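You operate a simulated robot arm through the tools that you are given. There is no shell and no other tool. Be economical: measure what you need, move in short steps, check, and stop when the job is done.

You run a simulated two-armed robot. Do the job below in one go: nothing can be reset, and whatever is moved stays where it is left.

JOB
Hold the pink bowl on the top of the black table steady with one hand and put the pink felt block in it with the other.

Only the result counts: the job must be done as asked and must still hold three seconds after the hand-in. Knocking over, shifting, dropping, spilling or breaking anything else fails it.

ROBOT AND FRAMES
Two 6-joint arms with two-finger parallel grippers on one trunk, on a base that drives. Base frame: it is fixed to the floor where the robot stands at the start and does not move with it; the origin is under the middle of the robot, x ahead of it, y to its left, z up. Lengths are in mm, angles in rad, forces in N, time in s.
The left shoulder is at the start at [60, 187, 1097], the right one opposite. With the tool pointing down near the work surface each hand reaches from about 260 to 620 mm from the robot's upright axis, wherever it stands, measured 20 degrees to its own side. Places, roughly: pink bowl (11x11x5 cm) [-2400, 1500, 800]; pink felt block (5x4x5 cm) [500, 200, 800]. Payload 1.57 kg a hand.
The tool frame of a hand sits at the grasp point between the pads (the TCP): z along the fingers, y along the line on which they close. The tips reach 30 mm beyond it. Largest opening 110 mm; finger width 24, thickness 12; the body of the gripper, 48 by 112 mm, starts 78 mm behind the TCP.
Orientation is told as [roll, pitch, yaw] about the base's x, y, z axes, in that order, counted from this pose: with the fingers straight down and closing along the base's y, the tool's x points along the base's -x, its y along +y and its z along -z.

CONTROLS
- The arms move only by the tool apply_moves. It takes "left_moves", "right_moves" or both (then of equal length, played together; a hand with none holds still); each is a list of rows, each a list of 7 numbers: the shift along the tool's x, y, z in units of 150 mm (1.0 is 150 mm), then the turn, a rotation vector about the tool's x, y, z in units of 120 degrees (1.0 is 120 degrees), then the gripper command, from -1 (shut) to 1 (fully open), values between in proportion. In form: [[x, y, z, wx, wy, wz, jaw], ...]. A call has 1 to 20 rows; each row is the pose to reach, as a shift and turn from the pose commanded when the call began, along the tool's axes at that moment. A call with a number of a shift or a turn outside -1 to 1 is refused whole. Each row takes 0.2 s and may step no farther than 50 mm and 0.15 rad from the row before; otherwise, or with a gripper value out of range, the whole call is refused. Where a pose cannot be reached the arm comes as near as it can. A force on the tool above 40 N (or 10 N above the force at the start of the call, whichever is more), or a blocked arm, ends the call early, and 0.2 s more pass. Each finger travels about 153 mm/s and halts on what it meets, pressing with about 33 N; the grip force reading is that of the motor and also rises with nothing between the fingers. The clock runs only during rows and for 0.2 s after the last one: add rows that repeat a pose to give the fingers time. It gives the time, the measured TCP pose, the force on the tool (base axes), the opening and the grip force at its end, in the units of the frame above (readings bear some noise), with the torque about the TCP (base axes, N m) and any sound that the robot's microphone picked up.
- Cameras (640 x 400 px; columns grow to the right, rows downward): "scene" is now at [-5.8, 12.1, 1619.4]; the picture's right is [0.21, -0.98, 0.00], its down [-0.82, -0.18, -0.54] and it looks along [0.53, 0.11, -0.84] (base axes); focal length 262 px, centre (320, 200). "left" rides on the left gripper at [70, -16, -141] in its tool frame; the picture's right is [0.23, 0.97, 0.00], its down [-0.86, 0.20, -0.48] and it looks along [-0.47, 0.11, 0.88] (tool axes); focal length 222 px, centre (320, 200). "right" rides on the right gripper at [70, 16, -141] in its tool frame; the picture's right is [-0.23, 0.97, 0.00], its down [-0.86, -0.20, -0.48] and it looks along [-0.47, -0.11, 0.88] (tool axes); focal length 222 px, centre (320, 200). There is no depth. A picture from a camera that has moved, and an enlarged one, comes with that camera's place and axes in the base frame and with its lens. The place of the scene camera against the robot may be out by one fixed shift of up to 25 mm in any direction.
- get_image(camera): a new picture of that camera. The clock stands still meanwhile.
- raise_lower(by): slides the trunk up (or, below 0, down) by that many mm; the arms and the scene camera ride with it, the base frame stays. It gives what a move gives, with no picture.
- steer(legs): drives the robot by 1 to 6 legs, each [ahead, left, turn to the left] in mm, mm and rad, along the robot's own axes; the way and the turn of a leg run together, so that a leg with both is an arc; at most 1500 mm and 3.142 rad a leg. The arms and the cameras ride along, it lands a little off, and it stops where it bumps. It gives what a move gives.
- aim_head(pan, tilt): turns the head with the scene camera to pan (to the left, within 1.501 rad either way) and tilt (down, from -0.506 to 1.204), counted from straight ahead of the robot. It gives what a move gives.
- inspect(camera, box): a new picture of the part [left, top, right, bottom] of that camera's present view, enlarged. The clock stands still meanwhile.
- sign_off(): hands the job in; it is judged then, once.

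Go step by step. Nothing tells you exact positions but the pictures and the camera data: compare them with the known pose of the tool, close in by small moves and look again before you grip or let go. The budget is 120 turns and 100 pictures, counting those below and the enlarged ones. Unless the task says otherwise, let go and move clear before handing in, and close with one line.

The tools are called as name(argument=value, ...) on one line, values as JSON. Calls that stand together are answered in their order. apply_moves: Moves the arms, as the interface text tells. Its arguments: {"type":"object","properties":{"left_moves":{"type":"array"},"right_moves":{"type":"array"}},"required":[]} The other tools are called the same way: raise_lower (by) slides the trunk up or down; steer (legs) drives the base; aim_head (pan, tilt) turns the head that bears the scene camera; get_image (camera) takes a picture; inspect (camera, box) takes an enlarged picture of a part of a camera's view; sign_off () hands the job in.

At the start:

```text
time_s: 0.0
left_position: [377.4, 374.3, 1029.5]
left_ee_rot: [0.001, 0.0, 0.0]
left_wrist_force: [-0.2, 0.4, -0.3]
left_ft_torque: [-0.02, -0.02, -0.03]
left_finger_gap: 110.1
left_grip_force: 0.1
right_position: [339.2, -49.8, 1046.8]
right_ee_rot: [-0.001, 0.001, -0.001]
right_wrist_force: [1.8, -0.2, -1.1]
right_ft_torque: [-0.01, 0.02, 0.03]
right_finger_gap: 109.8
right_grip_force: 0.1
trunk travel left (down, up): [-725.0, 265.0]
robot x, y, heading: [1.6, -2.3, -0.001]
head pan, tilt: [0.211, 0.995]
```

scene: 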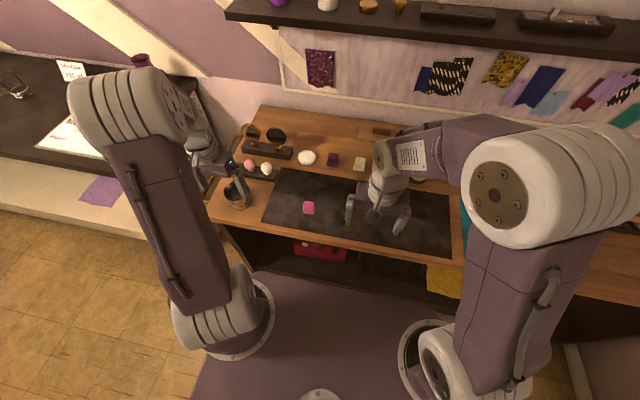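
right: 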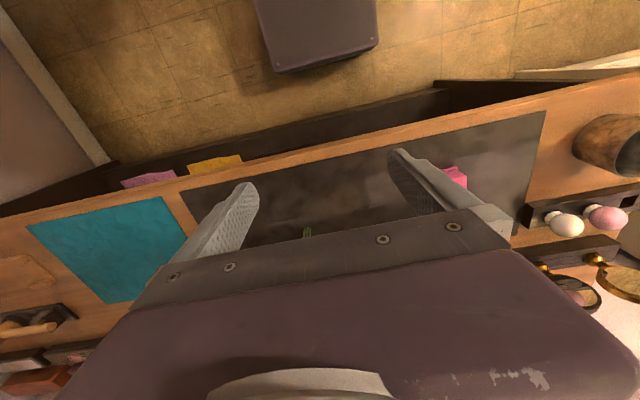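
left: 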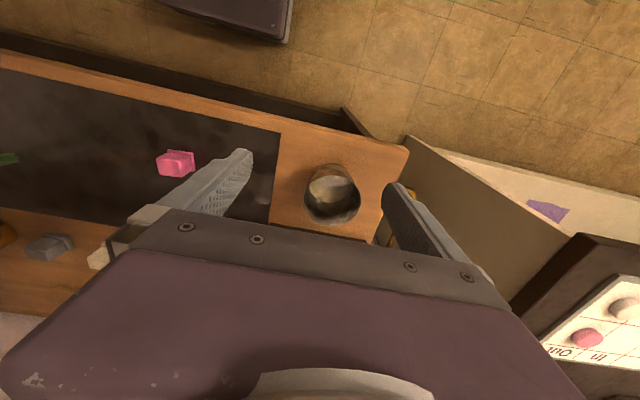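

The pink felt block is on the dark mat at about [473, 160], judged from both wrist cameras. I'll bring the left hand over it, staying high.

apply_moves(left_moves=[[-0.125, -0.2375, 0.05, 0, 0, 0, 1], [-0.25, -0.475, 0.1, 0, 0, 0, 1], [-0.375, -0.7125, 0.15, 0, 0, 0, 1], [-0.5, -0.95, 0.2, 0, 0, 0, 1]])

get_image(camera="left")

inspect(camera="scene", box=[200, 100, 460, 270])

```text
time_s: 1.0
left_position: [453.1, 230.6, 1000.2]
left_ee_rot: [0.0, 0.0, 0.0]
left_wrist_force: [0.3, -0.2, 0.7]
left_ft_torque: [0.0, 0.0, 0.0]
left_finger_gap: 110.1
left_grip_force: 0.0
right_position: [341.0, -50.1, 1047.3]
right_ee_rot: [0.002, 0.001, 0.001]
right_wrist_force: [0.1, -0.3, -0.5]
right_ft_torque: [0.04, -0.01, 0.01]
right_finger_gap: 109.9
right_grip_force: 0.0
trunk travel left (down, up): [-725.0, 265.0]
robot x, y, heading: [0.2, -2.1, -0.001]
head pan, tilt: [0.211, 0.995]
```

```text
96 pictures are left
camera left: at [384.6, 215.4, 1141.1], right [-0.23, 0.97, 0.0], down [0.85, 0.2, 0.48], along [0.47, 0.11, -0.88], focal length 222 px, centre (320, 200)
```

left: 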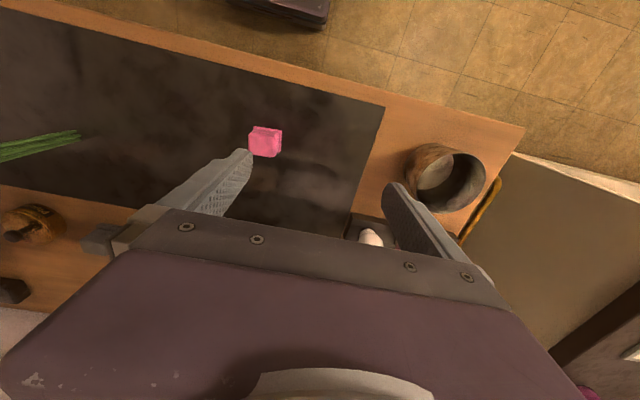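

```text
2.35 times, centred on (330, 185) of scene
camera zoom: at [-4.4, 10.4, 1619.4], right [0.21, -0.98, 0.0], down [-0.82, -0.18, -0.54], along [0.53, 0.12, -0.84], focal length 617 px, centre (296, 235)
```

zoom: 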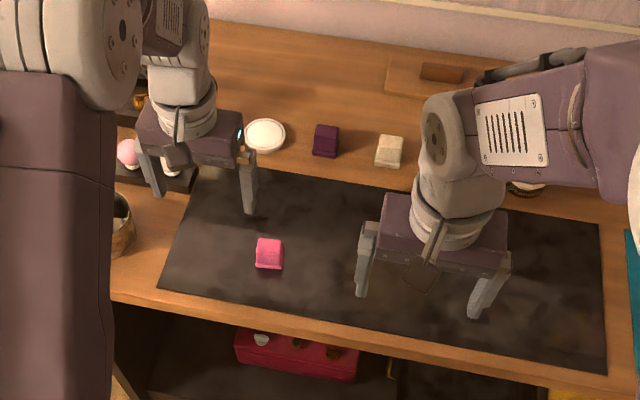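

The block's centre works out at about [478, 159]. I'll centre above it and take a closer look at how it is turned.

apply_moves(left_moves=[[-0.083, -0.24, 0.1, 0, 0, 0, 1], [-0.167, -0.48, 0.2, 0, 0, 0, 1], [-0.167, -0.48, 0.36, 0, 0, 0, 1], [-0.167, -0.48, 0.5, 0, 0, 0, 1]])

get_image(camera="left")

```text
time_s: 2.0
left_position: [478.8, 162.2, 925.9]
left_ee_rot: [-0.001, -0.001, -0.001]
left_wrist_force: [0.7, 0.9, -0.2]
left_ft_torque: [0.05, 0.01, 0.02]
left_finger_gap: 109.9
left_grip_force: 0.2
right_position: [341.3, -49.8, 1046.8]
right_ee_rot: [0.001, 0.0, 0.001]
right_wrist_force: [0.7, -0.3, 0.2]
right_ft_torque: [0.02, 0.04, -0.01]
right_finger_gap: 110.0
right_grip_force: 0.1
trunk travel left (down, up): [-725.0, 265.0]
robot x, y, heading: [6.0, 1.8, 0.005]
head pan, tilt: [0.211, 0.995]
```

```text
94 pictures are left
camera left: at [408.4, 144.7, 1065.6], right [-0.23, 0.97, 0.0], down [0.86, 0.2, 0.48], along [0.47, 0.11, -0.88], focal length 222 px, centre (320, 200)
```

left: 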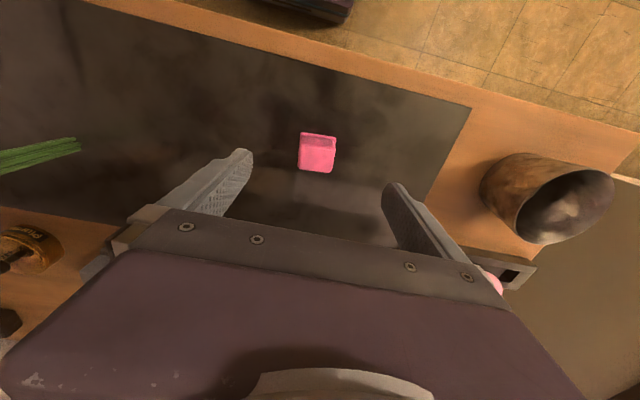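

The block sits nearly below the hand. I'll zoom in to see how it is turned.

inspect(camera="left", box=[270, 110, 370, 190])

```text
5.00 times, centred on (320, 150) of left
camera zoom: at [408.4, 144.7, 1065.6], right [-0.23, 0.97, 0.0], down [0.86, 0.2, 0.48], along [0.47, 0.11, -0.88], focal length 1111 px, centre (320, 450)
```

zoom: 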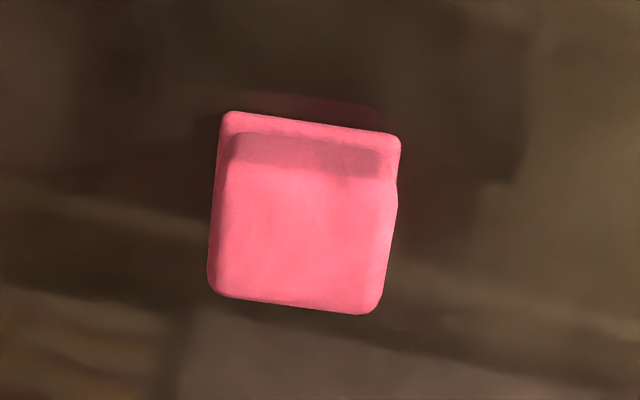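

The block's centre is about [475, 157], turned about 5°, and roughly 40 mm wide along y. I'll go down, grip its upper part and lift a little.

apply_moves(left_moves=[[0.025, -0.034, 0.2, 0, 0, -0.042, 1], [0.025, -0.034, 0.4, 0, 0, -0.042, 1], [0.025, -0.034, 0.53, 0, 0, -0.042, 1], [0.025, -0.034, 0.53, 0, 0, -0.042, 0.2], [0.025, -0.034, 0.53, 0, 0, -0.042, -0.2], [0.025, -0.034, 0.53, 0, 0, -0.042, -0.6], [0.025, -0.034, 0.53, 0, 0, -0.042, -0.6]])

get_image(camera="left")

```text
time_s: 3.6
left_position: [473.0, 154.8, 845.0]
left_ee_rot: [0.002, -0.001, 0.088]
left_wrist_force: [0.2, 0.0, -0.6]
left_ft_torque: [-0.03, 0.0, -0.05]
left_finger_gap: 36.8
left_grip_force: 33.0
right_position: [341.1, -49.7, 1047.9]
right_ee_rot: [0.0, 0.0, -0.002]
right_wrist_force: [-0.3, -0.7, 0.2]
right_ft_torque: [0.0, -0.01, 0.03]
right_finger_gap: 110.1
right_grip_force: 0.0
trunk travel left (down, up): [-725.0, 265.0]
robot x, y, heading: [3.2, 2.6, 0.0]
head pan, tilt: [0.211, 0.995]
```

```text
92 pictures are left
camera left: at [405.6, 132.9, 986.0], right [-0.31, 0.95, 0.0], down [0.83, 0.27, 0.48], along [0.45, 0.15, -0.88], focal length 222 px, centre (320, 200)
```

left: 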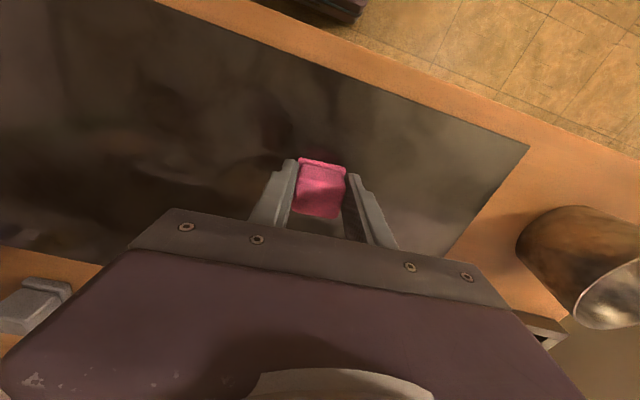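

The block is gripped with a 37 mm gap. I'll lift it straight up.

apply_moves(left_moves=[[0, 0, -0.2, 0, 0, 0, -0.6], [0, 0, -0.5, 0, 0, 0, -0.6], [0, 0, -0.8, 0, 0, 0, -0.6], [0, 0, -1.0, 0, 0, 0, -0.6]])

get_image(camera="left")

aim_head(pan=1.5, tilt=0.4)

get_image(camera="scene")

```text
time_s: 4.6
left_position: [472.2, 156.0, 995.9]
left_ee_rot: [-0.001, 0.0, 0.087]
left_wrist_force: [-0.4, -0.2, -1.5]
left_ft_torque: [-0.02, -0.01, 0.0]
left_finger_gap: 36.6
left_grip_force: 33.5
right_position: [339.7, -49.6, 1048.3]
right_ee_rot: [0.0, 0.001, 0.001]
right_wrist_force: [-0.7, -0.5, 0.3]
right_ft_torque: [-0.04, 0.02, 0.0]
right_finger_gap: 110.0
right_grip_force: 0.2
trunk travel left (down, up): [-725.0, 265.0]
robot x, y, heading: [2.3, 1.8, 0.003]
head pan, tilt: [0.211, 0.995]
```

```text
91 pictures are left
camera left: at [404.8, 133.1, 1137.1], right [-0.31, 0.95, 0.0], down [0.83, 0.27, 0.48], along [0.45, 0.15, -0.88], focal length 222 px, centre (320, 200)
```

left: 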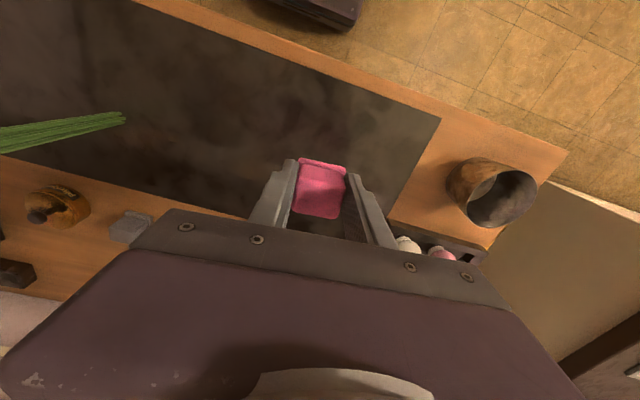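

```text
time_s: 6.1
left_position: [471.5, 155.9, 994.6]
left_ee_rot: [0.001, -0.001, 0.088]
left_wrist_force: [0.3, 0.0, -0.5]
left_ft_torque: [0.04, 0.03, 0.0]
left_finger_gap: 36.7
left_grip_force: 33.2
right_position: [341.8, -49.4, 1046.7]
right_ee_rot: [0.001, -0.001, 0.001]
right_wrist_force: [-0.1, 0.5, -0.4]
right_ft_torque: [-0.01, 0.0, 0.02]
right_finger_gap: 110.1
right_grip_force: 0.0
trunk travel left (down, up): [-725.0, 265.0]
robot x, y, heading: [4.4, 0.2, -0.003]
head pan, tilt: [1.499, 0.4]
```

```text
90 pictures are left
camera scene: at [-67.3, 89.8, 1669.2], right [1.0, -0.07, 0.0], down [-0.03, -0.39, -0.92], along [0.07, 0.92, -0.39], focal length 262 px, centre (320, 200)
```

scene: 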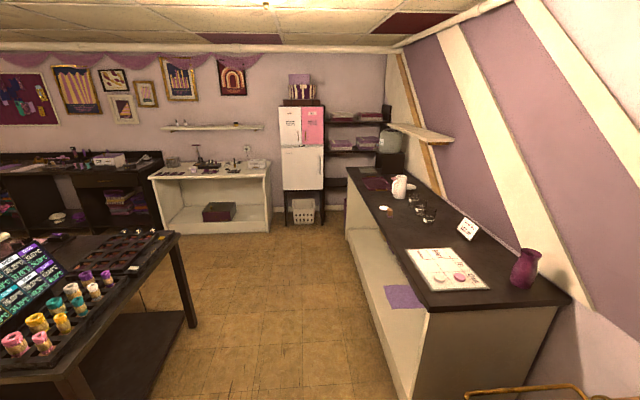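

The block is in hand. The black table lies to the back left, so before driving I'll look around to the right as well.

aim_head(pan=-1.5, tilt=0.5)

get_image(camera="scene")

```text
time_s: 8.7
left_position: [474.0, 155.1, 995.1]
left_ee_rot: [-0.002, 0.0, 0.087]
left_wrist_force: [0.5, -0.3, 0.0]
left_ft_torque: [0.01, 0.0, -0.01]
left_finger_gap: 36.9
left_grip_force: 33.7
right_position: [340.7, -49.8, 1047.4]
right_ee_rot: [-0.002, -0.001, 0.001]
right_wrist_force: [0.0, 0.2, 0.0]
right_ft_torque: [0.02, -0.01, -0.03]
right_finger_gap: 110.1
right_grip_force: 0.1
trunk travel left (down, up): [-725.0, 265.0]
robot x, y, heading: [0.2, -3.9, -0.002]
head pan, tilt: [-1.499, 0.499]
```

```text
89 pictures are left
camera scene: at [-67.5, -93.4, 1660.1], right [-1.0, -0.07, 0.0], down [-0.03, 0.48, -0.88], along [0.06, -0.88, -0.48], focal length 262 px, centre (320, 200)
```

scene: 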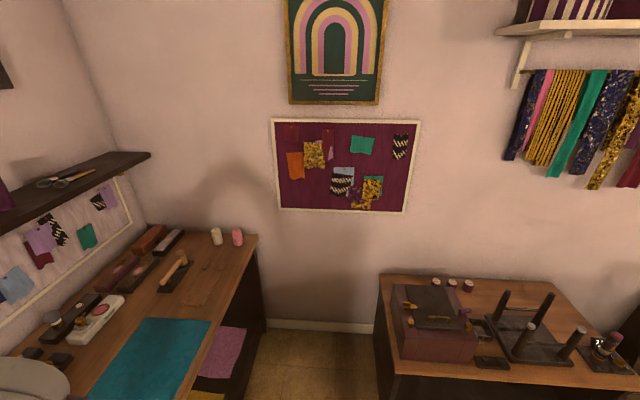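

Another bench sits back right and the black table back left, with an aisle between them. I'll back away from this bench, then turn left to see where I'm heading.

steer(legs=[[-300, 0, 0]])

aim_head(pan=1.5, tilt=0.6)

get_image(camera="scene")

```text
time_s: 10.7
left_position: [173.6, 155.2, 995.4]
left_ee_rot: [0.0, 0.002, 0.09]
left_wrist_force: [-0.6, -0.2, 0.5]
left_ft_torque: [0.01, 0.01, -0.01]
left_finger_gap: 36.8
left_grip_force: 32.9
right_position: [41.6, -48.9, 1047.3]
right_ee_rot: [0.001, 0.0, 0.0]
right_wrist_force: [0.1, 0.2, -1.0]
right_ft_torque: [-0.04, -0.02, -0.01]
right_finger_gap: 110.1
right_grip_force: 0.0
trunk travel left (down, up): [-725.0, 265.0]
robot x, y, heading: [-300.9, -0.4, -0.005]
head pan, tilt: [-1.499, 0.499]
```

```text
time_s: 13.3
left_position: [173.9, 156.2, 994.9]
left_ee_rot: [0.0, 0.001, 0.089]
left_wrist_force: [-0.2, -0.2, -0.6]
left_ft_torque: [-0.01, 0.0, 0.0]
left_finger_gap: 36.8
left_grip_force: 33.1
right_position: [40.6, -49.2, 1047.2]
right_ee_rot: [0.0, 0.0, -0.002]
right_wrist_force: [-0.6, -0.4, 0.2]
right_ft_torque: [-0.01, 0.0, -0.04]
right_finger_gap: 110.1
right_grip_force: 0.0
trunk travel left (down, up): [-725.0, 265.0]
robot x, y, heading: [-301.5, -1.6, -0.0]
head pan, tilt: [1.499, 0.6]
```

```text
88 pictures are left
camera scene: at [-367.4, 85.4, 1651.0], right [1.0, -0.07, 0.0], down [-0.04, -0.56, -0.83], along [0.06, 0.82, -0.56], focal length 262 px, centre (320, 200)
```

scene: 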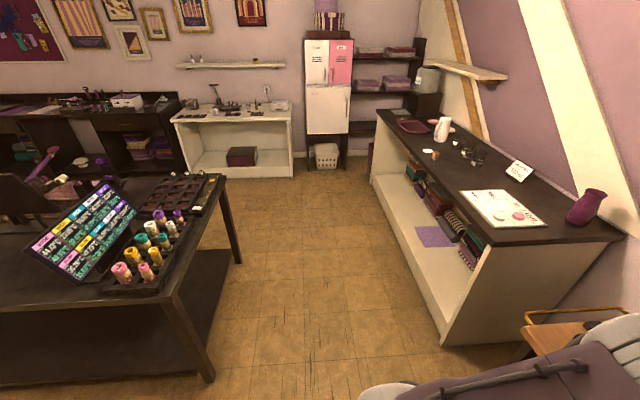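

Clear so far. I'll turn left in place towards the back and look.

steer(legs=[[0, 0, 1.57]])

aim_head(pan=1.0, tilt=0.5)

get_image(camera="scene")

```text
time_s: 17.5
left_position: [-458.5, 471.0, 994.8]
left_ee_rot: [0.0, 0.001, 1.663]
left_wrist_force: [0.7, 0.8, -0.8]
left_ft_torque: [0.02, -0.01, -0.01]
left_finger_gap: 36.9
left_grip_force: 33.5
right_position: [-252.5, 339.3, 1047.0]
right_ee_rot: [0.0, 0.0, 1.577]
right_wrist_force: [0.6, -0.2, -0.2]
right_ft_torque: [0.01, 0.0, -0.01]
right_finger_gap: 109.9
right_grip_force: 0.1
trunk travel left (down, up): [-725.0, 265.0]
robot x, y, heading: [-300.7, -1.0, 1.575]
head pan, tilt: [1.499, 0.6]
```

```text
time_s: 18.5
left_position: [-457.5, 471.1, 995.7]
left_ee_rot: [-0.001, -0.001, 1.664]
left_wrist_force: [-0.2, 0.6, -1.1]
left_ft_torque: [-0.03, 0.01, -0.01]
left_finger_gap: 37.0
left_grip_force: 33.5
right_position: [-252.9, 340.3, 1048.5]
right_ee_rot: [0.0, -0.001, 1.577]
right_wrist_force: [0.2, 0.3, -0.3]
right_ft_torque: [-0.03, 0.04, 0.0]
right_finger_gap: 110.0
right_grip_force: 0.1
trunk travel left (down, up): [-725.0, 265.0]
robot x, y, heading: [-295.1, -2.6, 1.579]
head pan, tilt: [1.0, 0.499]
```

```text
87 pictures are left
camera scene: at [-390.4, -14.1, 1660.1], right [0.53, 0.85, 0.0], down [0.4, -0.26, -0.88], along [-0.74, 0.47, -0.48], focal length 262 px, centre (320, 200)
```

scene: 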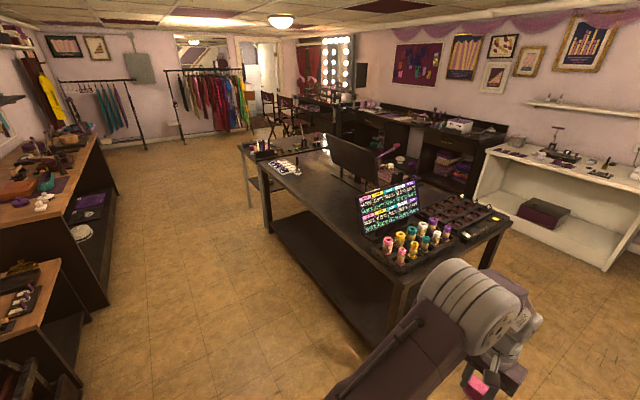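

The long black table runs away from me to the back left. I'll zoom in to look for the bowl.

inspect(camera="scene", box=[220, 100, 520, 270])

```text
2.13 times, centred on (370, 185) of scene
camera zoom: at [-390.4, -14.1, 1660.1], right [0.53, 0.85, 0.0], down [0.4, -0.26, -0.88], along [-0.74, 0.47, -0.48], focal length 560 px, centre (213, 232)
```

zoom: 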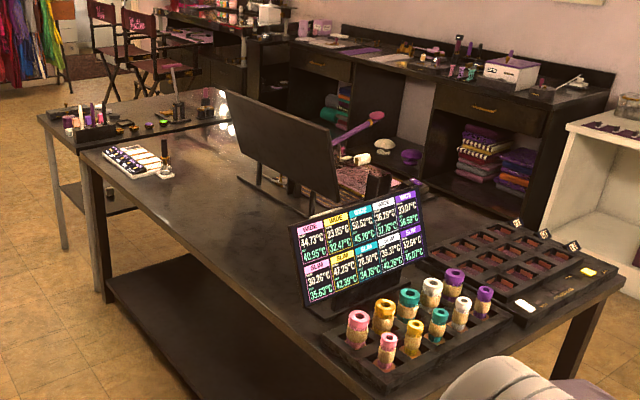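

The bowl's stated place is hidden behind the standing panel on the long table, which spans about x -850..-2390, y 720..1610. The best approach is the north aisle, between y 1610 and 2700, so I'll drive north first.

steer(legs=[[1300, -80, 0]])

get_image(camera="scene")

```text
time_s: 25.0
left_position: [-388.8, 1768.9, 995.1]
left_ee_rot: [0.001, 0.0, 1.669]
left_wrist_force: [0.7, 0.2, -0.4]
left_ft_torque: [-0.03, -0.02, -0.01]
left_finger_gap: 36.6
left_grip_force: 32.5
right_position: [-183.7, 1637.3, 1047.8]
right_ee_rot: [0.001, 0.0, 1.581]
right_wrist_force: [0.3, -0.2, -0.3]
right_ft_torque: [0.01, 0.05, 0.02]
right_finger_gap: 109.9
right_grip_force: 0.1
trunk travel left (down, up): [-725.0, 265.0]
robot x, y, heading: [-231.1, 1297.5, 1.584]
head pan, tilt: [1.0, 0.499]
```

```text
85 pictures are left
camera scene: at [-320.9, 1283.0, 1660.1], right [0.53, 0.85, 0.0], down [0.41, -0.25, -0.88], along [-0.74, 0.47, -0.48], focal length 262 px, centre (320, 200)
```

scene: 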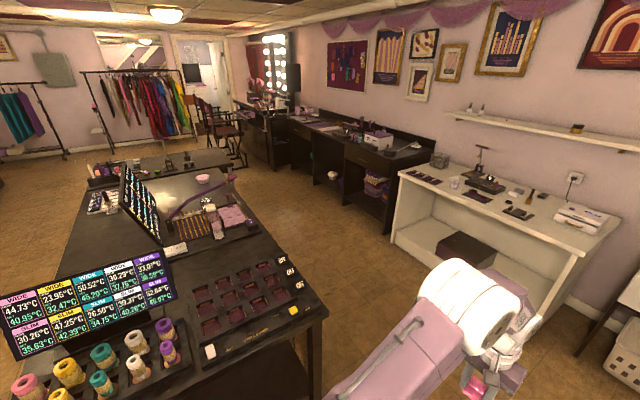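

The pink bowl is visible at about [-2370, 1500]. I'll zoom in on it and what stands around it.

inspect(camera="scene", box=[80, 130, 300, 270])

```text
2.86 times, centred on (190, 200) of scene
camera zoom: at [-320.9, 1283.0, 1660.1], right [0.53, 0.85, 0.0], down [0.41, -0.25, -0.88], along [-0.74, 0.47, -0.48], focal length 750 px, centre (691, 200)
```

zoom: 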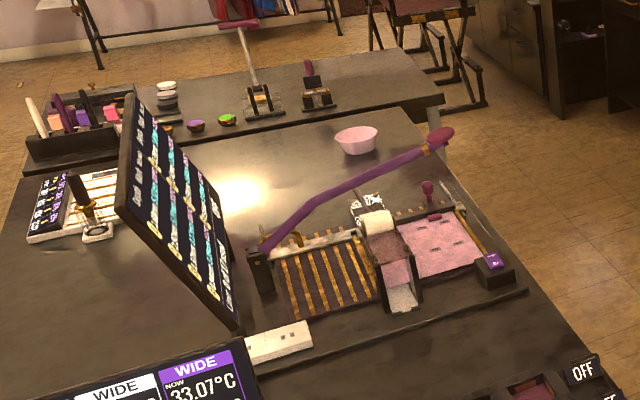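

The bowl stands alone near the table's north-west corner, with a cutter and its raised lever to the east. I'll drive to the north aisle and turn to face west.

steer(legs=[[860, 0, 0], [0, 0, 1.557]])

aim_head(pan=0.4, tilt=0.6)

get_image(camera="scene")

```text
time_s: 33.3
left_position: [-713.7, 1997.0, 996.4]
left_ee_rot: [0.001, -0.001, -3.052]
left_wrist_force: [0.7, 1.2, -1.1]
left_ft_torque: [-0.03, 0.0, -0.01]
left_finger_gap: 37.0
left_grip_force: 32.9
right_position: [-580.9, 2201.6, 1046.9]
right_ee_rot: [0.002, 0.001, -3.143]
right_wrist_force: [-1.1, -0.2, 0.7]
right_ft_torque: [-0.04, -0.02, 0.01]
right_finger_gap: 109.9
right_grip_force: 0.1
trunk travel left (down, up): [-725.0, 265.0]
robot x, y, heading: [-238.6, 2151.8, -3.141]
head pan, tilt: [1.0, 0.499]
```

```text
time_s: 34.3
left_position: [-712.3, 1997.4, 995.2]
left_ee_rot: [0.0, 0.0, -3.053]
left_wrist_force: [0.9, 0.1, -1.1]
left_ft_torque: [0.01, 0.0, 0.0]
left_finger_gap: 36.6
left_grip_force: 32.7
right_position: [-579.1, 2201.5, 1046.7]
right_ee_rot: [0.001, 0.001, -3.143]
right_wrist_force: [-0.1, 0.6, 0.4]
right_ft_torque: [-0.02, 0.02, 0.03]
right_finger_gap: 109.8
right_grip_force: 0.1
trunk travel left (down, up): [-725.0, 265.0]
robot x, y, heading: [-239.6, 2153.0, -3.146]
head pan, tilt: [0.4, 0.6]
```

```text
83 pictures are left
camera scene: at [-275.7, 2115.4, 1651.0], right [-0.39, 0.92, 0.0], down [0.52, 0.22, -0.83], along [-0.76, -0.32, -0.56], focal length 262 px, centre (320, 200)
```

scene: 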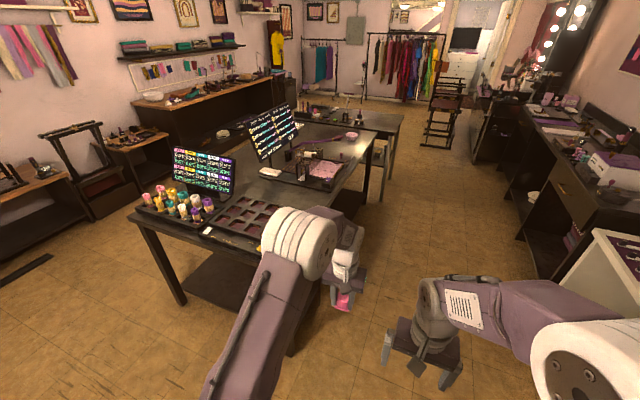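

The aisle looks clear. I'll drive west in two legs to come level with the bowl.

steer(legs=[[1350, 0, 0]])

aim_head(pan=0.7, tilt=0.6)

get_image(camera="scene")

```text
time_s: 41.1
left_position: [-2062.6, 1998.6, 996.3]
left_ee_rot: [-0.001, -0.002, -3.055]
left_wrist_force: [0.7, -0.2, 0.3]
left_ft_torque: [-0.02, -0.01, 0.0]
left_finger_gap: 36.6
left_grip_force: 33.1
right_position: [-1930.0, 2204.0, 1047.3]
right_ee_rot: [0.002, 0.0, 3.141]
right_wrist_force: [0.2, -0.7, -0.1]
right_ft_torque: [-0.01, -0.02, 0.0]
right_finger_gap: 109.9
right_grip_force: 0.0
trunk travel left (down, up): [-725.0, 265.0]
robot x, y, heading: [-1587.1, 2151.4, 3.141]
head pan, tilt: [0.4, 0.6]
```

```text
time_s: 41.9
left_position: [-2061.9, 1998.0, 996.2]
left_ee_rot: [-0.001, 0.0, -3.056]
left_wrist_force: [1.0, -0.5, -0.2]
left_ft_torque: [-0.03, -0.03, -0.01]
left_finger_gap: 36.9
left_grip_force: 33.3
right_position: [-1928.8, 2203.5, 1047.4]
right_ee_rot: [-0.001, 0.001, 3.139]
right_wrist_force: [0.2, 0.2, -0.7]
right_ft_torque: [0.0, 0.0, 0.02]
right_finger_gap: 110.3
right_grip_force: 0.0
trunk travel left (down, up): [-725.0, 265.0]
robot x, y, heading: [-1594.0, 2152.5, 3.139]
head pan, tilt: [0.7, 0.6]
```

```text
82 pictures are left
camera scene: at [-1611.4, 2094.1, 1651.0], right [-0.64, 0.77, 0.0], down [0.43, 0.36, -0.82], along [-0.63, -0.53, -0.57], focal length 262 px, centre (320, 200)
```

scene: 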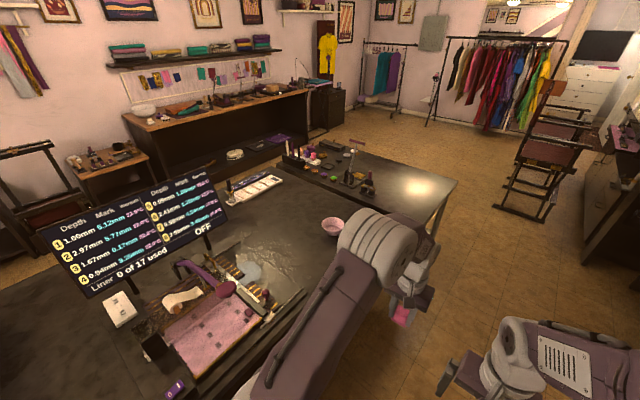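

The bowl is at about [-2395, 1515]. I'll drive level with it and turn to face the table.

steer(legs=[[805, 0, 0], [0, 0, 1.572]])

aim_head(pan=0.0, tilt=0.9)

get_image(camera="scene")

```text
time_s: 50.0
left_position: [-2251.8, 1678.7, 995.0]
left_ee_rot: [0.001, 0.001, -1.497]
left_wrist_force: [0.5, 0.3, -0.9]
left_ft_torque: [-0.01, 0.03, -0.01]
left_finger_gap: 37.1
left_grip_force: 32.9
right_position: [-2455.1, 1814.3, 1047.5]
right_ee_rot: [0.0, 0.0, -1.583]
right_wrist_force: [-0.2, 0.3, -0.4]
right_ft_torque: [-0.02, 0.01, -0.05]
right_finger_gap: 110.1
right_grip_force: 0.1
trunk travel left (down, up): [-725.0, 265.0]
robot x, y, heading: [-2400.6, 2152.3, -1.584]
head pan, tilt: [0.7, 0.6]
```

```text
time_s: 51.1
left_position: [-2252.8, 1679.4, 995.9]
left_ee_rot: [0.0, 0.0, -1.496]
left_wrist_force: [0.0, -0.3, -0.2]
left_ft_torque: [-0.03, 0.0, -0.01]
left_finger_gap: 36.8
left_grip_force: 32.3
right_position: [-2454.2, 1814.7, 1047.4]
right_ee_rot: [-0.001, 0.001, -1.583]
right_wrist_force: [0.3, 0.4, 0.4]
right_ft_torque: [0.02, 0.04, 0.0]
right_finger_gap: 110.1
right_grip_force: 0.0
trunk travel left (down, up): [-725.0, 265.0]
robot x, y, heading: [-2402.2, 2151.1, -1.584]
head pan, tilt: [0.0, 0.901]
```

```text
81 pictures are left
camera scene: at [-2415.4, 2135.6, 1626.3], right [-1.0, 0.01, 0.0], down [0.01, 0.78, -0.62], along [-0.01, -0.62, -0.78], focal length 262 px, centre (320, 200)
```

scene: 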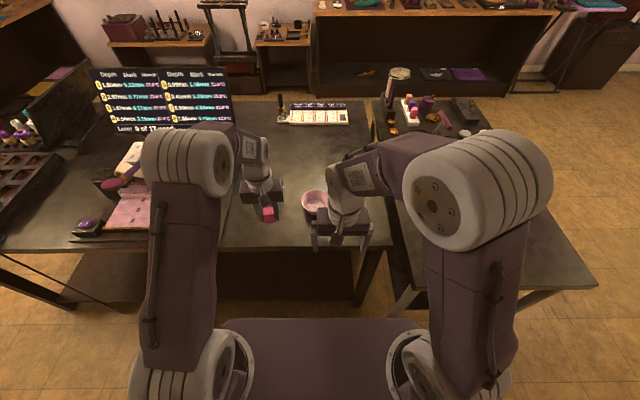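

The bowl is at about [-2402, 1512], with the table edge near y = 1690. I'll creep 95 mm closer, then look with the wrist cameras.

steer(legs=[[95, 0, 0.013]])

get_image(camera="right")

get_image(camera="left")

get_image(camera="scene")

```text
time_s: 52.2
left_position: [-2246.0, 1587.7, 996.0]
left_ee_rot: [0.0, -0.002, -1.484]
left_wrist_force: [0.1, -0.1, -0.2]
left_ft_torque: [-0.01, -0.01, 0.04]
left_finger_gap: 36.6
left_grip_force: 33.2
right_position: [-2451.1, 1720.6, 1048.4]
right_ee_rot: [-0.001, -0.001, -1.572]
right_wrist_force: [0.3, 0.1, -0.3]
right_ft_torque: [0.02, 0.04, -0.02]
right_finger_gap: 109.7
right_grip_force: 0.1
trunk travel left (down, up): [-725.0, 265.0]
robot x, y, heading: [-2405.4, 2057.0, -1.566]
head pan, tilt: [0.0, 0.901]
```

```text
80 pictures are left
camera right: at [-2435.9, 1790.5, 1189.1], right [0.97, -0.23, 0.0], down [-0.2, -0.85, 0.48], along [-0.11, -0.47, -0.88], focal length 222 px, centre (320, 200)
```

right: 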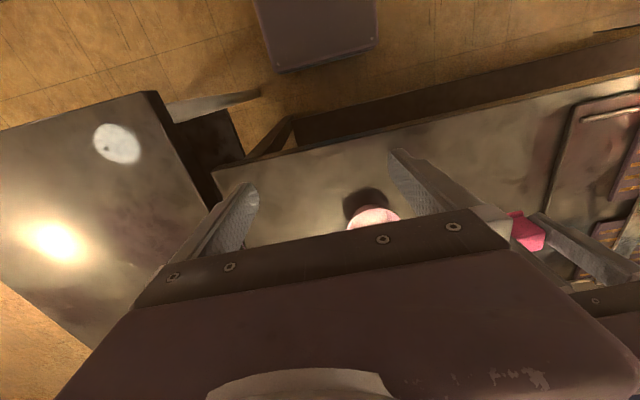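

```text
79 pictures are left
camera left: at [-2268.4, 1655.7, 1136.8], right [0.95, 0.31, 0.0], down [0.27, -0.83, 0.48], along [0.15, -0.46, -0.88], focal length 222 px, centre (320, 200)
```

left: 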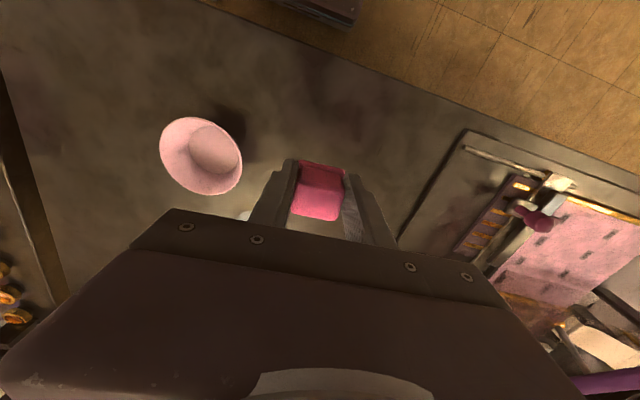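

```text
78 pictures are left
camera scene: at [-2416.1, 2042.3, 1626.3], right [-1.0, 0.0, 0.0], down [0.0, 0.78, -0.62], along [0.0, -0.62, -0.78], focal length 262 px, centre (320, 200)
```

scene: 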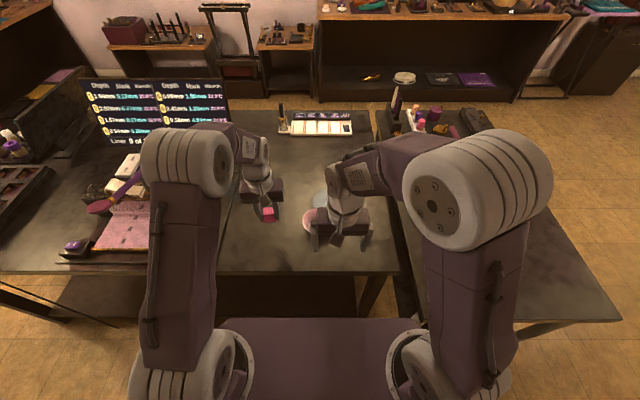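

The bowl's rim is centred at about [-2389, 1520], roughly 108 mm across, rim height about 850. The right hand will lean 30° to the west and take the west rim, and the left hand will turn so its jaws close north–south. First I'll tilt and advance the right hand, and turn the left in place.

apply_moves(right_moves=[[-0.05, -0.01, 0.0, -0.021, 0, 0, 1], [-0.1, -0.02, 0.02, -0.042, 0, 0, 1], [-0.15, -0.03, 0.04, -0.063, 0, 0, 1], [-0.2, -0.04, 0.06, -0.083, 0, 0, 1], [-0.25, -0.05, 0.08, -0.104, 0, 0, 0.8], [-0.3, -0.06, 0.1, -0.125, 0, 0, 0.6], [-0.35, -0.07, 0.12, -0.146, 0, 0, 0.4], [-0.4, -0.08, 0.14, -0.167, 0, 0, 0.2], [-0.45, -0.09, 0.16, -0.188, 0, 0, 0.0], [-0.5, -0.1, 0.18, -0.208, 0, 0, -0.27], [-0.6, -0.11, 0.19, -0.229, 0, 0, -0.27], [-0.667, -0.12, 0.2, -0.25, 0, 0, -0.27]], left_moves=[[0, 0, 0, 0, 0, 0.066, -0.6], [0, 0, 0, 0, 0, 0.132, -0.6], [0, 0, 0, 0, 0, 0.198, -0.6], [0, 0, 0, 0, 0, 0.264, -0.6], [0, 0, 0, 0, 0, 0.33, -0.6], [0, 0, 0, 0, 0, 0.396, -0.6], [0, 0, 0, 0, 0, 0.462, -0.6], [0, 0, 0, 0, 0, 0.528, -0.6], [0, 0, 0, 0, 0, 0.594, -0.6], [0, 0, 0, 0, 0, 0.66, -0.6], [0, 0, 0, 0, 0, 0.726, -0.6], [0, 0, 0, 0, 0, 0.79, -0.6]])

get_image(camera="right")

get_image(camera="left")

get_image(camera="scene")

```text
time_s: 54.8
left_position: [-2246.8, 1587.1, 995.6]
left_ee_rot: [-0.001, -0.001, -3.141]
left_wrist_force: [0.4, -0.4, -0.1]
left_ft_torque: [0.03, 0.0, 0.03]
left_finger_gap: 36.9
left_grip_force: 32.7
right_position: [-2468.8, 1618.5, 1018.3]
right_ee_rot: [0.527, 0.0, -1.571]
right_wrist_force: [-0.2, 1.0, 0.4]
right_ft_torque: [0.01, -0.02, 0.03]
right_finger_gap: 40.1
right_grip_force: 0.1
trunk travel left (down, up): [-725.0, 265.0]
robot x, y, heading: [-2403.5, 2061.6, -1.57]
head pan, tilt: [0.0, 0.901]
```

```text
77 pictures are left
camera right: at [-2527.0, 1688.8, 1148.2], right [0.84, -0.23, 0.49], down [-0.41, -0.86, 0.31], along [0.35, -0.47, -0.81], focal length 222 px, centre (320, 200)
```

right: 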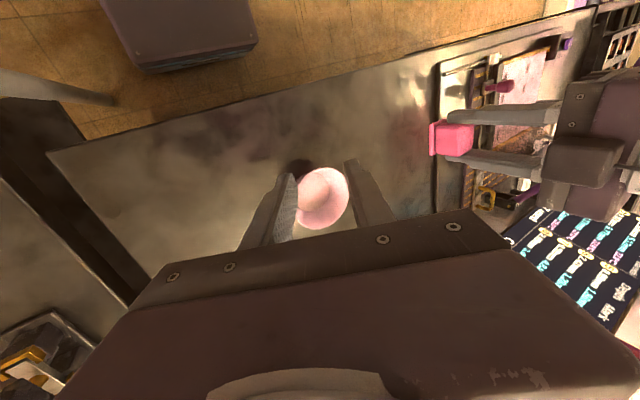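

```text
76 pictures are left
camera left: at [-2176.6, 1603.1, 1136.2], right [0.23, -0.97, 0.0], down [-0.85, -0.2, 0.48], along [-0.47, -0.11, -0.88], focal length 222 px, centre (320, 200)
```

left: 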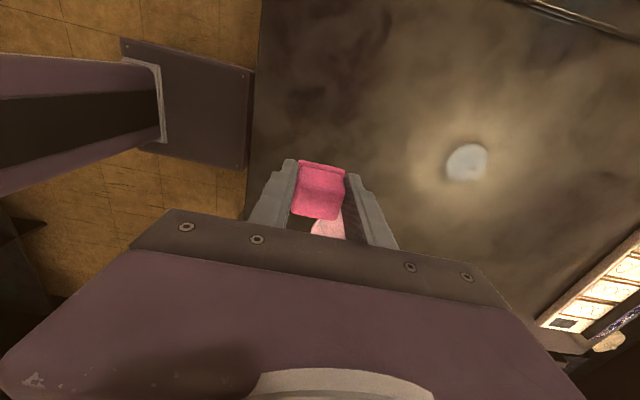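

```text
75 pictures are left
camera scene: at [-2416.4, 2040.6, 1626.2], right [-1.0, 0.0, 0.0], down [0.0, 0.78, -0.62], along [0.0, -0.62, -0.78], focal length 262 px, centre (320, 200)
```

scene: 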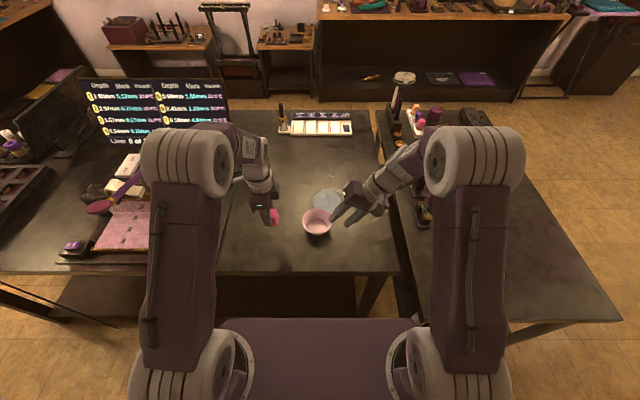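

Both poses came out well. I'll zoom the right camera on the bowl to pin down its rim.

inspect(camera="right", box=[260, 145, 380, 245])

inspect(camera="scene", box=[260, 170, 400, 260])

```text
4.00 times, centred on (320, 195) of right
camera zoom: at [-2527.0, 1688.8, 1148.2], right [0.84, -0.23, 0.49], down [-0.41, -0.86, 0.31], along [0.35, -0.47, -0.81], focal length 888 px, centre (320, 220)
```

zoom: 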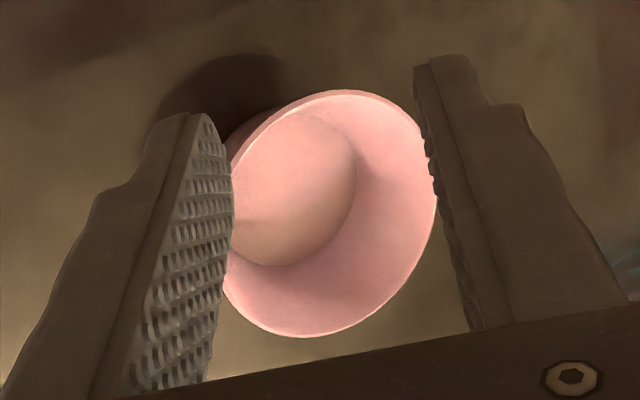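

```text
4.44 times, centred on (330, 215) of scene
camera zoom: at [-2416.4, 2040.6, 1626.2], right [-1.0, 0.0, 0.0], down [0.0, 0.78, -0.62], along [0.0, -0.62, -0.78], focal length 1166 px, centre (276, 133)
```

zoom: 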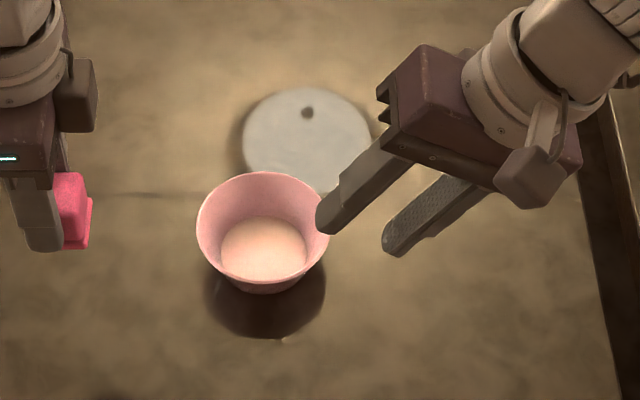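

The two cameras agree on a rim centre of about [-2391, 1519]. I'll bring the right hand to a pre-grasp pose 80 mm back along its fingers from the west rim.

apply_moves(right_moves=[[-0.167, -0.105, 0.111, 0, 0, 0, -0.27], [-0.333, -0.209, 0.222, 0, 0, 0, -0.27], [-0.5, -0.314, 0.333, 0, 0, 0, -0.27], [-0.667, -0.418, 0.444, 0, 0, 0, -0.27], [-0.667, -0.418, 0.444, 0, 0, 0, -0.27]])

get_image(camera="right")

inspect(camera="scene", box=[260, 170, 400, 260])

```text
time_s: 56.0
left_position: [-2246.4, 1587.8, 996.8]
left_ee_rot: [0.002, 0.0, -3.138]
left_wrist_force: [-0.2, -0.5, -0.9]
left_ft_torque: [0.02, 0.01, 0.03]
left_finger_gap: 36.6
left_grip_force: 32.6
right_position: [-2489.3, 1517.7, 930.0]
right_ee_rot: [0.525, 0.0, -1.571]
right_wrist_force: [-0.7, 0.7, 0.6]
right_ft_torque: [-0.04, -0.01, -0.06]
right_finger_gap: 40.1
right_grip_force: 0.1
trunk travel left (down, up): [-725.0, 265.0]
robot x, y, heading: [-2400.9, 2063.0, -1.567]
head pan, tilt: [0.0, 0.901]
```

```text
72 pictures are left
camera right: at [-2546.9, 1589.3, 1059.3], right [0.84, -0.23, 0.49], down [-0.41, -0.85, 0.32], along [0.34, -0.47, -0.81], focal length 222 px, centre (320, 200)
```

right: 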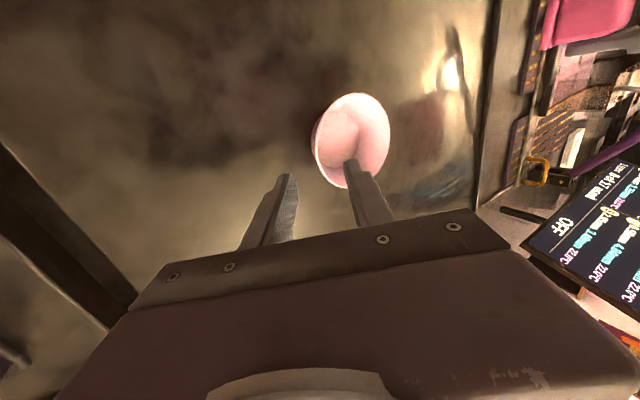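

```text
4.44 times, centred on (330, 215) of scene
camera zoom: at [-2415.7, 2042.2, 1626.3], right [-1.0, 0.0, 0.0], down [0.0, 0.78, -0.62], along [0.0, -0.62, -0.78], focal length 1166 px, centre (276, 133)
```

zoom: 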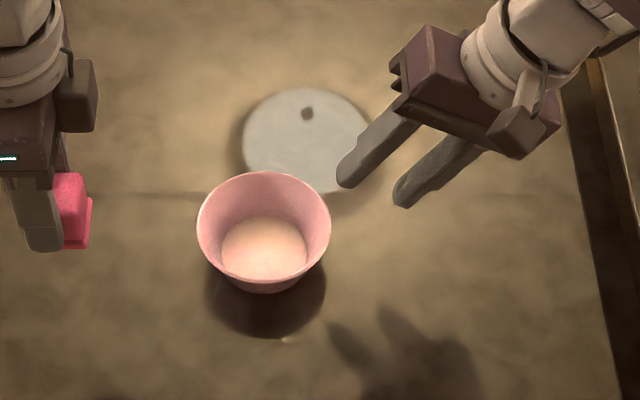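

Estimates now converge on a rim centre of about [-2395, 1517], with the west rim near x = -2449. I'll advance until the tips are just short of the rim and look.

apply_moves(right_moves=[[0, -0.015, 0.16, 0, 0, 0, -0.27], [0, -0.03, 0.318, 0, 0, 0, -0.27], [0, -0.03, 0.318, 0, 0, 0, -0.27]])

inspect(camera="right", box=[240, 70, 440, 230])

inspect(camera="scene", box=[280, 180, 370, 240])

```text
time_s: 56.8
left_position: [-2247.4, 1587.7, 995.7]
left_ee_rot: [0.002, 0.0, -3.139]
left_wrist_force: [-0.3, -0.1, -0.4]
left_ft_torque: [-0.03, -0.01, 0.02]
left_finger_gap: 37.1
left_grip_force: 33.0
right_position: [-2470.5, 1518.2, 884.5]
right_ee_rot: [0.524, 0.0, -1.57]
right_wrist_force: [0.0, -0.2, -0.2]
right_ft_torque: [-0.01, 0.0, 0.03]
right_finger_gap: 40.2
right_grip_force: 0.1
trunk travel left (down, up): [-725.0, 265.0]
robot x, y, heading: [-2395.9, 2059.0, -1.572]
head pan, tilt: [0.0, 0.901]
```

```text
2.50 times, centred on (340, 150) of right
camera zoom: at [-2527.9, 1588.6, 1015.4], right [0.84, -0.23, 0.49], down [-0.41, -0.86, 0.32], along [0.35, -0.47, -0.81], focal length 555 px, centre (270, 325)
```

zoom: 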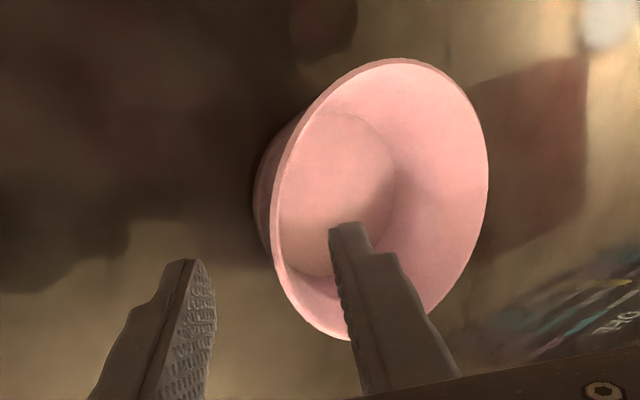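

```text
6.67 times, centred on (325, 210) of scene
camera zoom: at [-2416.2, 2041.4, 1626.2], right [-1.0, 0.0, 0.0], down [0.0, 0.78, -0.62], along [0.0, -0.62, -0.78], focal length 1749 px, centre (287, 133)
```

zoom: 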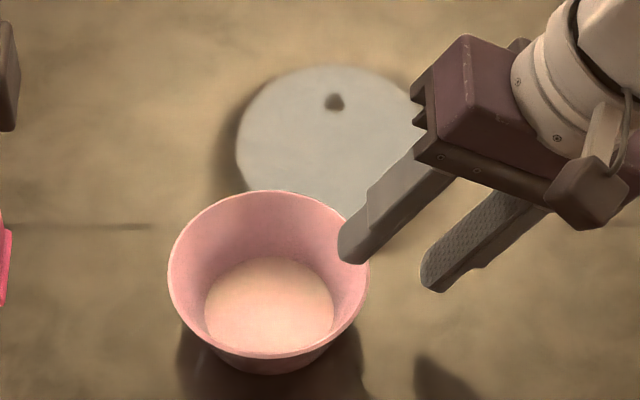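

The inner finger is above the bowl's inside and the outer one is outside the west rim. I'll go in about 30 mm and close gradually.

apply_moves(right_moves=[[-0.003, 0.01, 0.1, 0, 0, 0, -0.27], [-0.007, 0.021, 0.197, 0, 0, 0, -0.27], [-0.007, 0.021, 0.197, 0, 0, 0, -0.27]])

inspect(camera="right", box=[240, 70, 440, 230])

inspect(camera="scene", box=[280, 180, 370, 240])

```text
time_s: 57.6
left_position: [-2246.1, 1587.6, 995.1]
left_ee_rot: [0.001, -0.001, -3.138]
left_wrist_force: [0.2, -0.2, -0.2]
left_ft_torque: [0.01, -0.01, 0.02]
left_finger_gap: 36.9
left_grip_force: 33.4
right_position: [-2452.4, 1517.7, 860.8]
right_ee_rot: [0.523, 0.0, -1.57]
right_wrist_force: [0.1, -1.0, 0.3]
right_ft_torque: [0.0, 0.03, -0.02]
right_finger_gap: 40.1
right_grip_force: 0.1
trunk travel left (down, up): [-725.0, 265.0]
robot x, y, heading: [-2401.9, 2059.6, -1.573]
head pan, tilt: [0.0, 0.901]
```

```text
2.50 times, centred on (340, 150) of right
camera zoom: at [-2509.7, 1587.7, 991.2], right [0.84, -0.23, 0.49], down [-0.41, -0.85, 0.32], along [0.34, -0.47, -0.81], focal length 555 px, centre (270, 325)
```

zoom: 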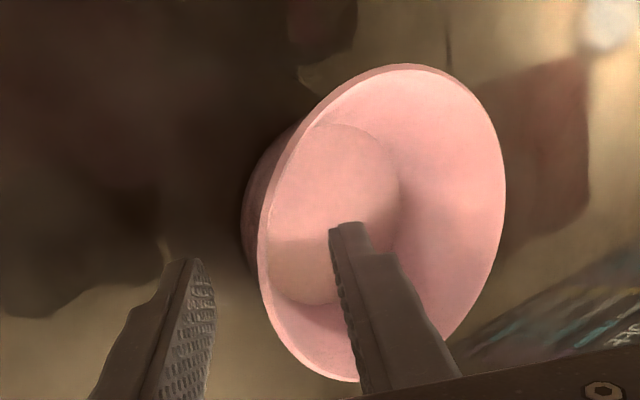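

```text
6.67 times, centred on (325, 210) of scene
camera zoom: at [-2416.1, 2041.3, 1626.2], right [-1.0, 0.0, 0.0], down [0.0, 0.78, -0.62], along [0.0, -0.62, -0.78], focal length 1749 px, centre (287, 133)
```

zoom: 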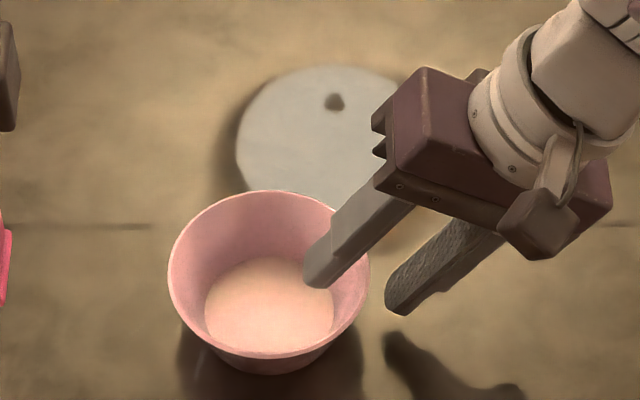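

The west rim sits midway between the fingers. I'll close gently.

apply_moves(right_moves=[[0, 0, 0, 0, 0, 0, -0.45], [0, 0, 0, 0, 0, 0, -0.6], [0, 0, 0, 0, 0, 0, -0.7], [0, 0, 0, 0, 0, 0, -0.8], [0, 0, 0, 0, 0, 0, -0.86], [0, 0, 0, 0, 0, 0, -0.92], [0, 0, 0, 0, 0, 0, -1], [0, 0, 0, 0, 0, 0, -1]])

inspect(camera="right", box=[240, 70, 440, 230])

inspect(camera="scene", box=[280, 180, 370, 240])

```text
time_s: 59.4
left_position: [-2247.7, 1586.2, 995.0]
left_ee_rot: [0.0, 0.0, -3.138]
left_wrist_force: [-0.3, 0.8, -0.1]
left_ft_torque: [0.03, 0.0, 0.0]
left_finger_gap: 36.7
left_grip_force: 32.9
right_position: [-2453.2, 1517.2, 860.8]
right_ee_rot: [0.524, 0.001, -1.57]
right_wrist_force: [-0.6, -0.7, 0.5]
right_ft_torque: [0.01, 0.1, 0.0]
right_finger_gap: 7.0
right_grip_force: 26.5
trunk travel left (down, up): [-725.0, 265.0]
robot x, y, heading: [-2403.4, 2059.6, -1.57]
head pan, tilt: [0.0, 0.901]
```

```text
2.50 times, centred on (340, 150) of right
camera zoom: at [-2509.7, 1587.6, 991.1], right [0.84, -0.23, 0.49], down [-0.41, -0.86, 0.31], along [0.34, -0.47, -0.81], focal length 555 px, centre (270, 325)
```

zoom: 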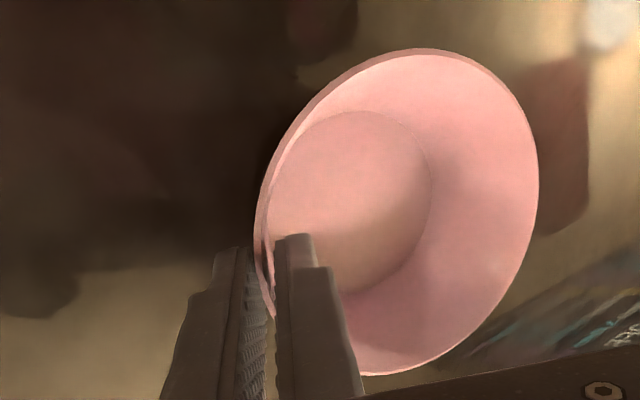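

```text
6.67 times, centred on (325, 210) of scene
camera zoom: at [-2415.9, 2040.9, 1626.2], right [-1.0, 0.0, 0.0], down [0.0, 0.78, -0.62], along [0.0, -0.62, -0.78], focal length 1749 px, centre (287, 133)
```

zoom: 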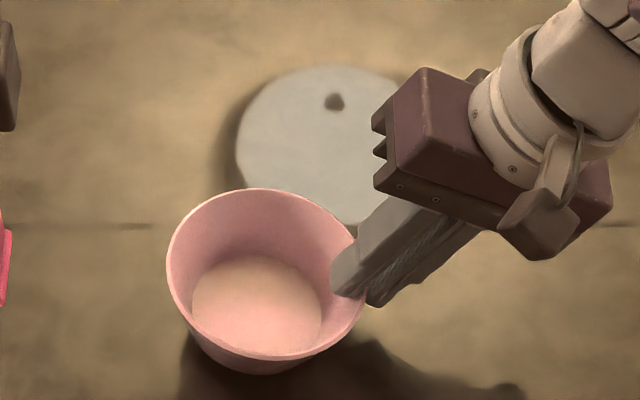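

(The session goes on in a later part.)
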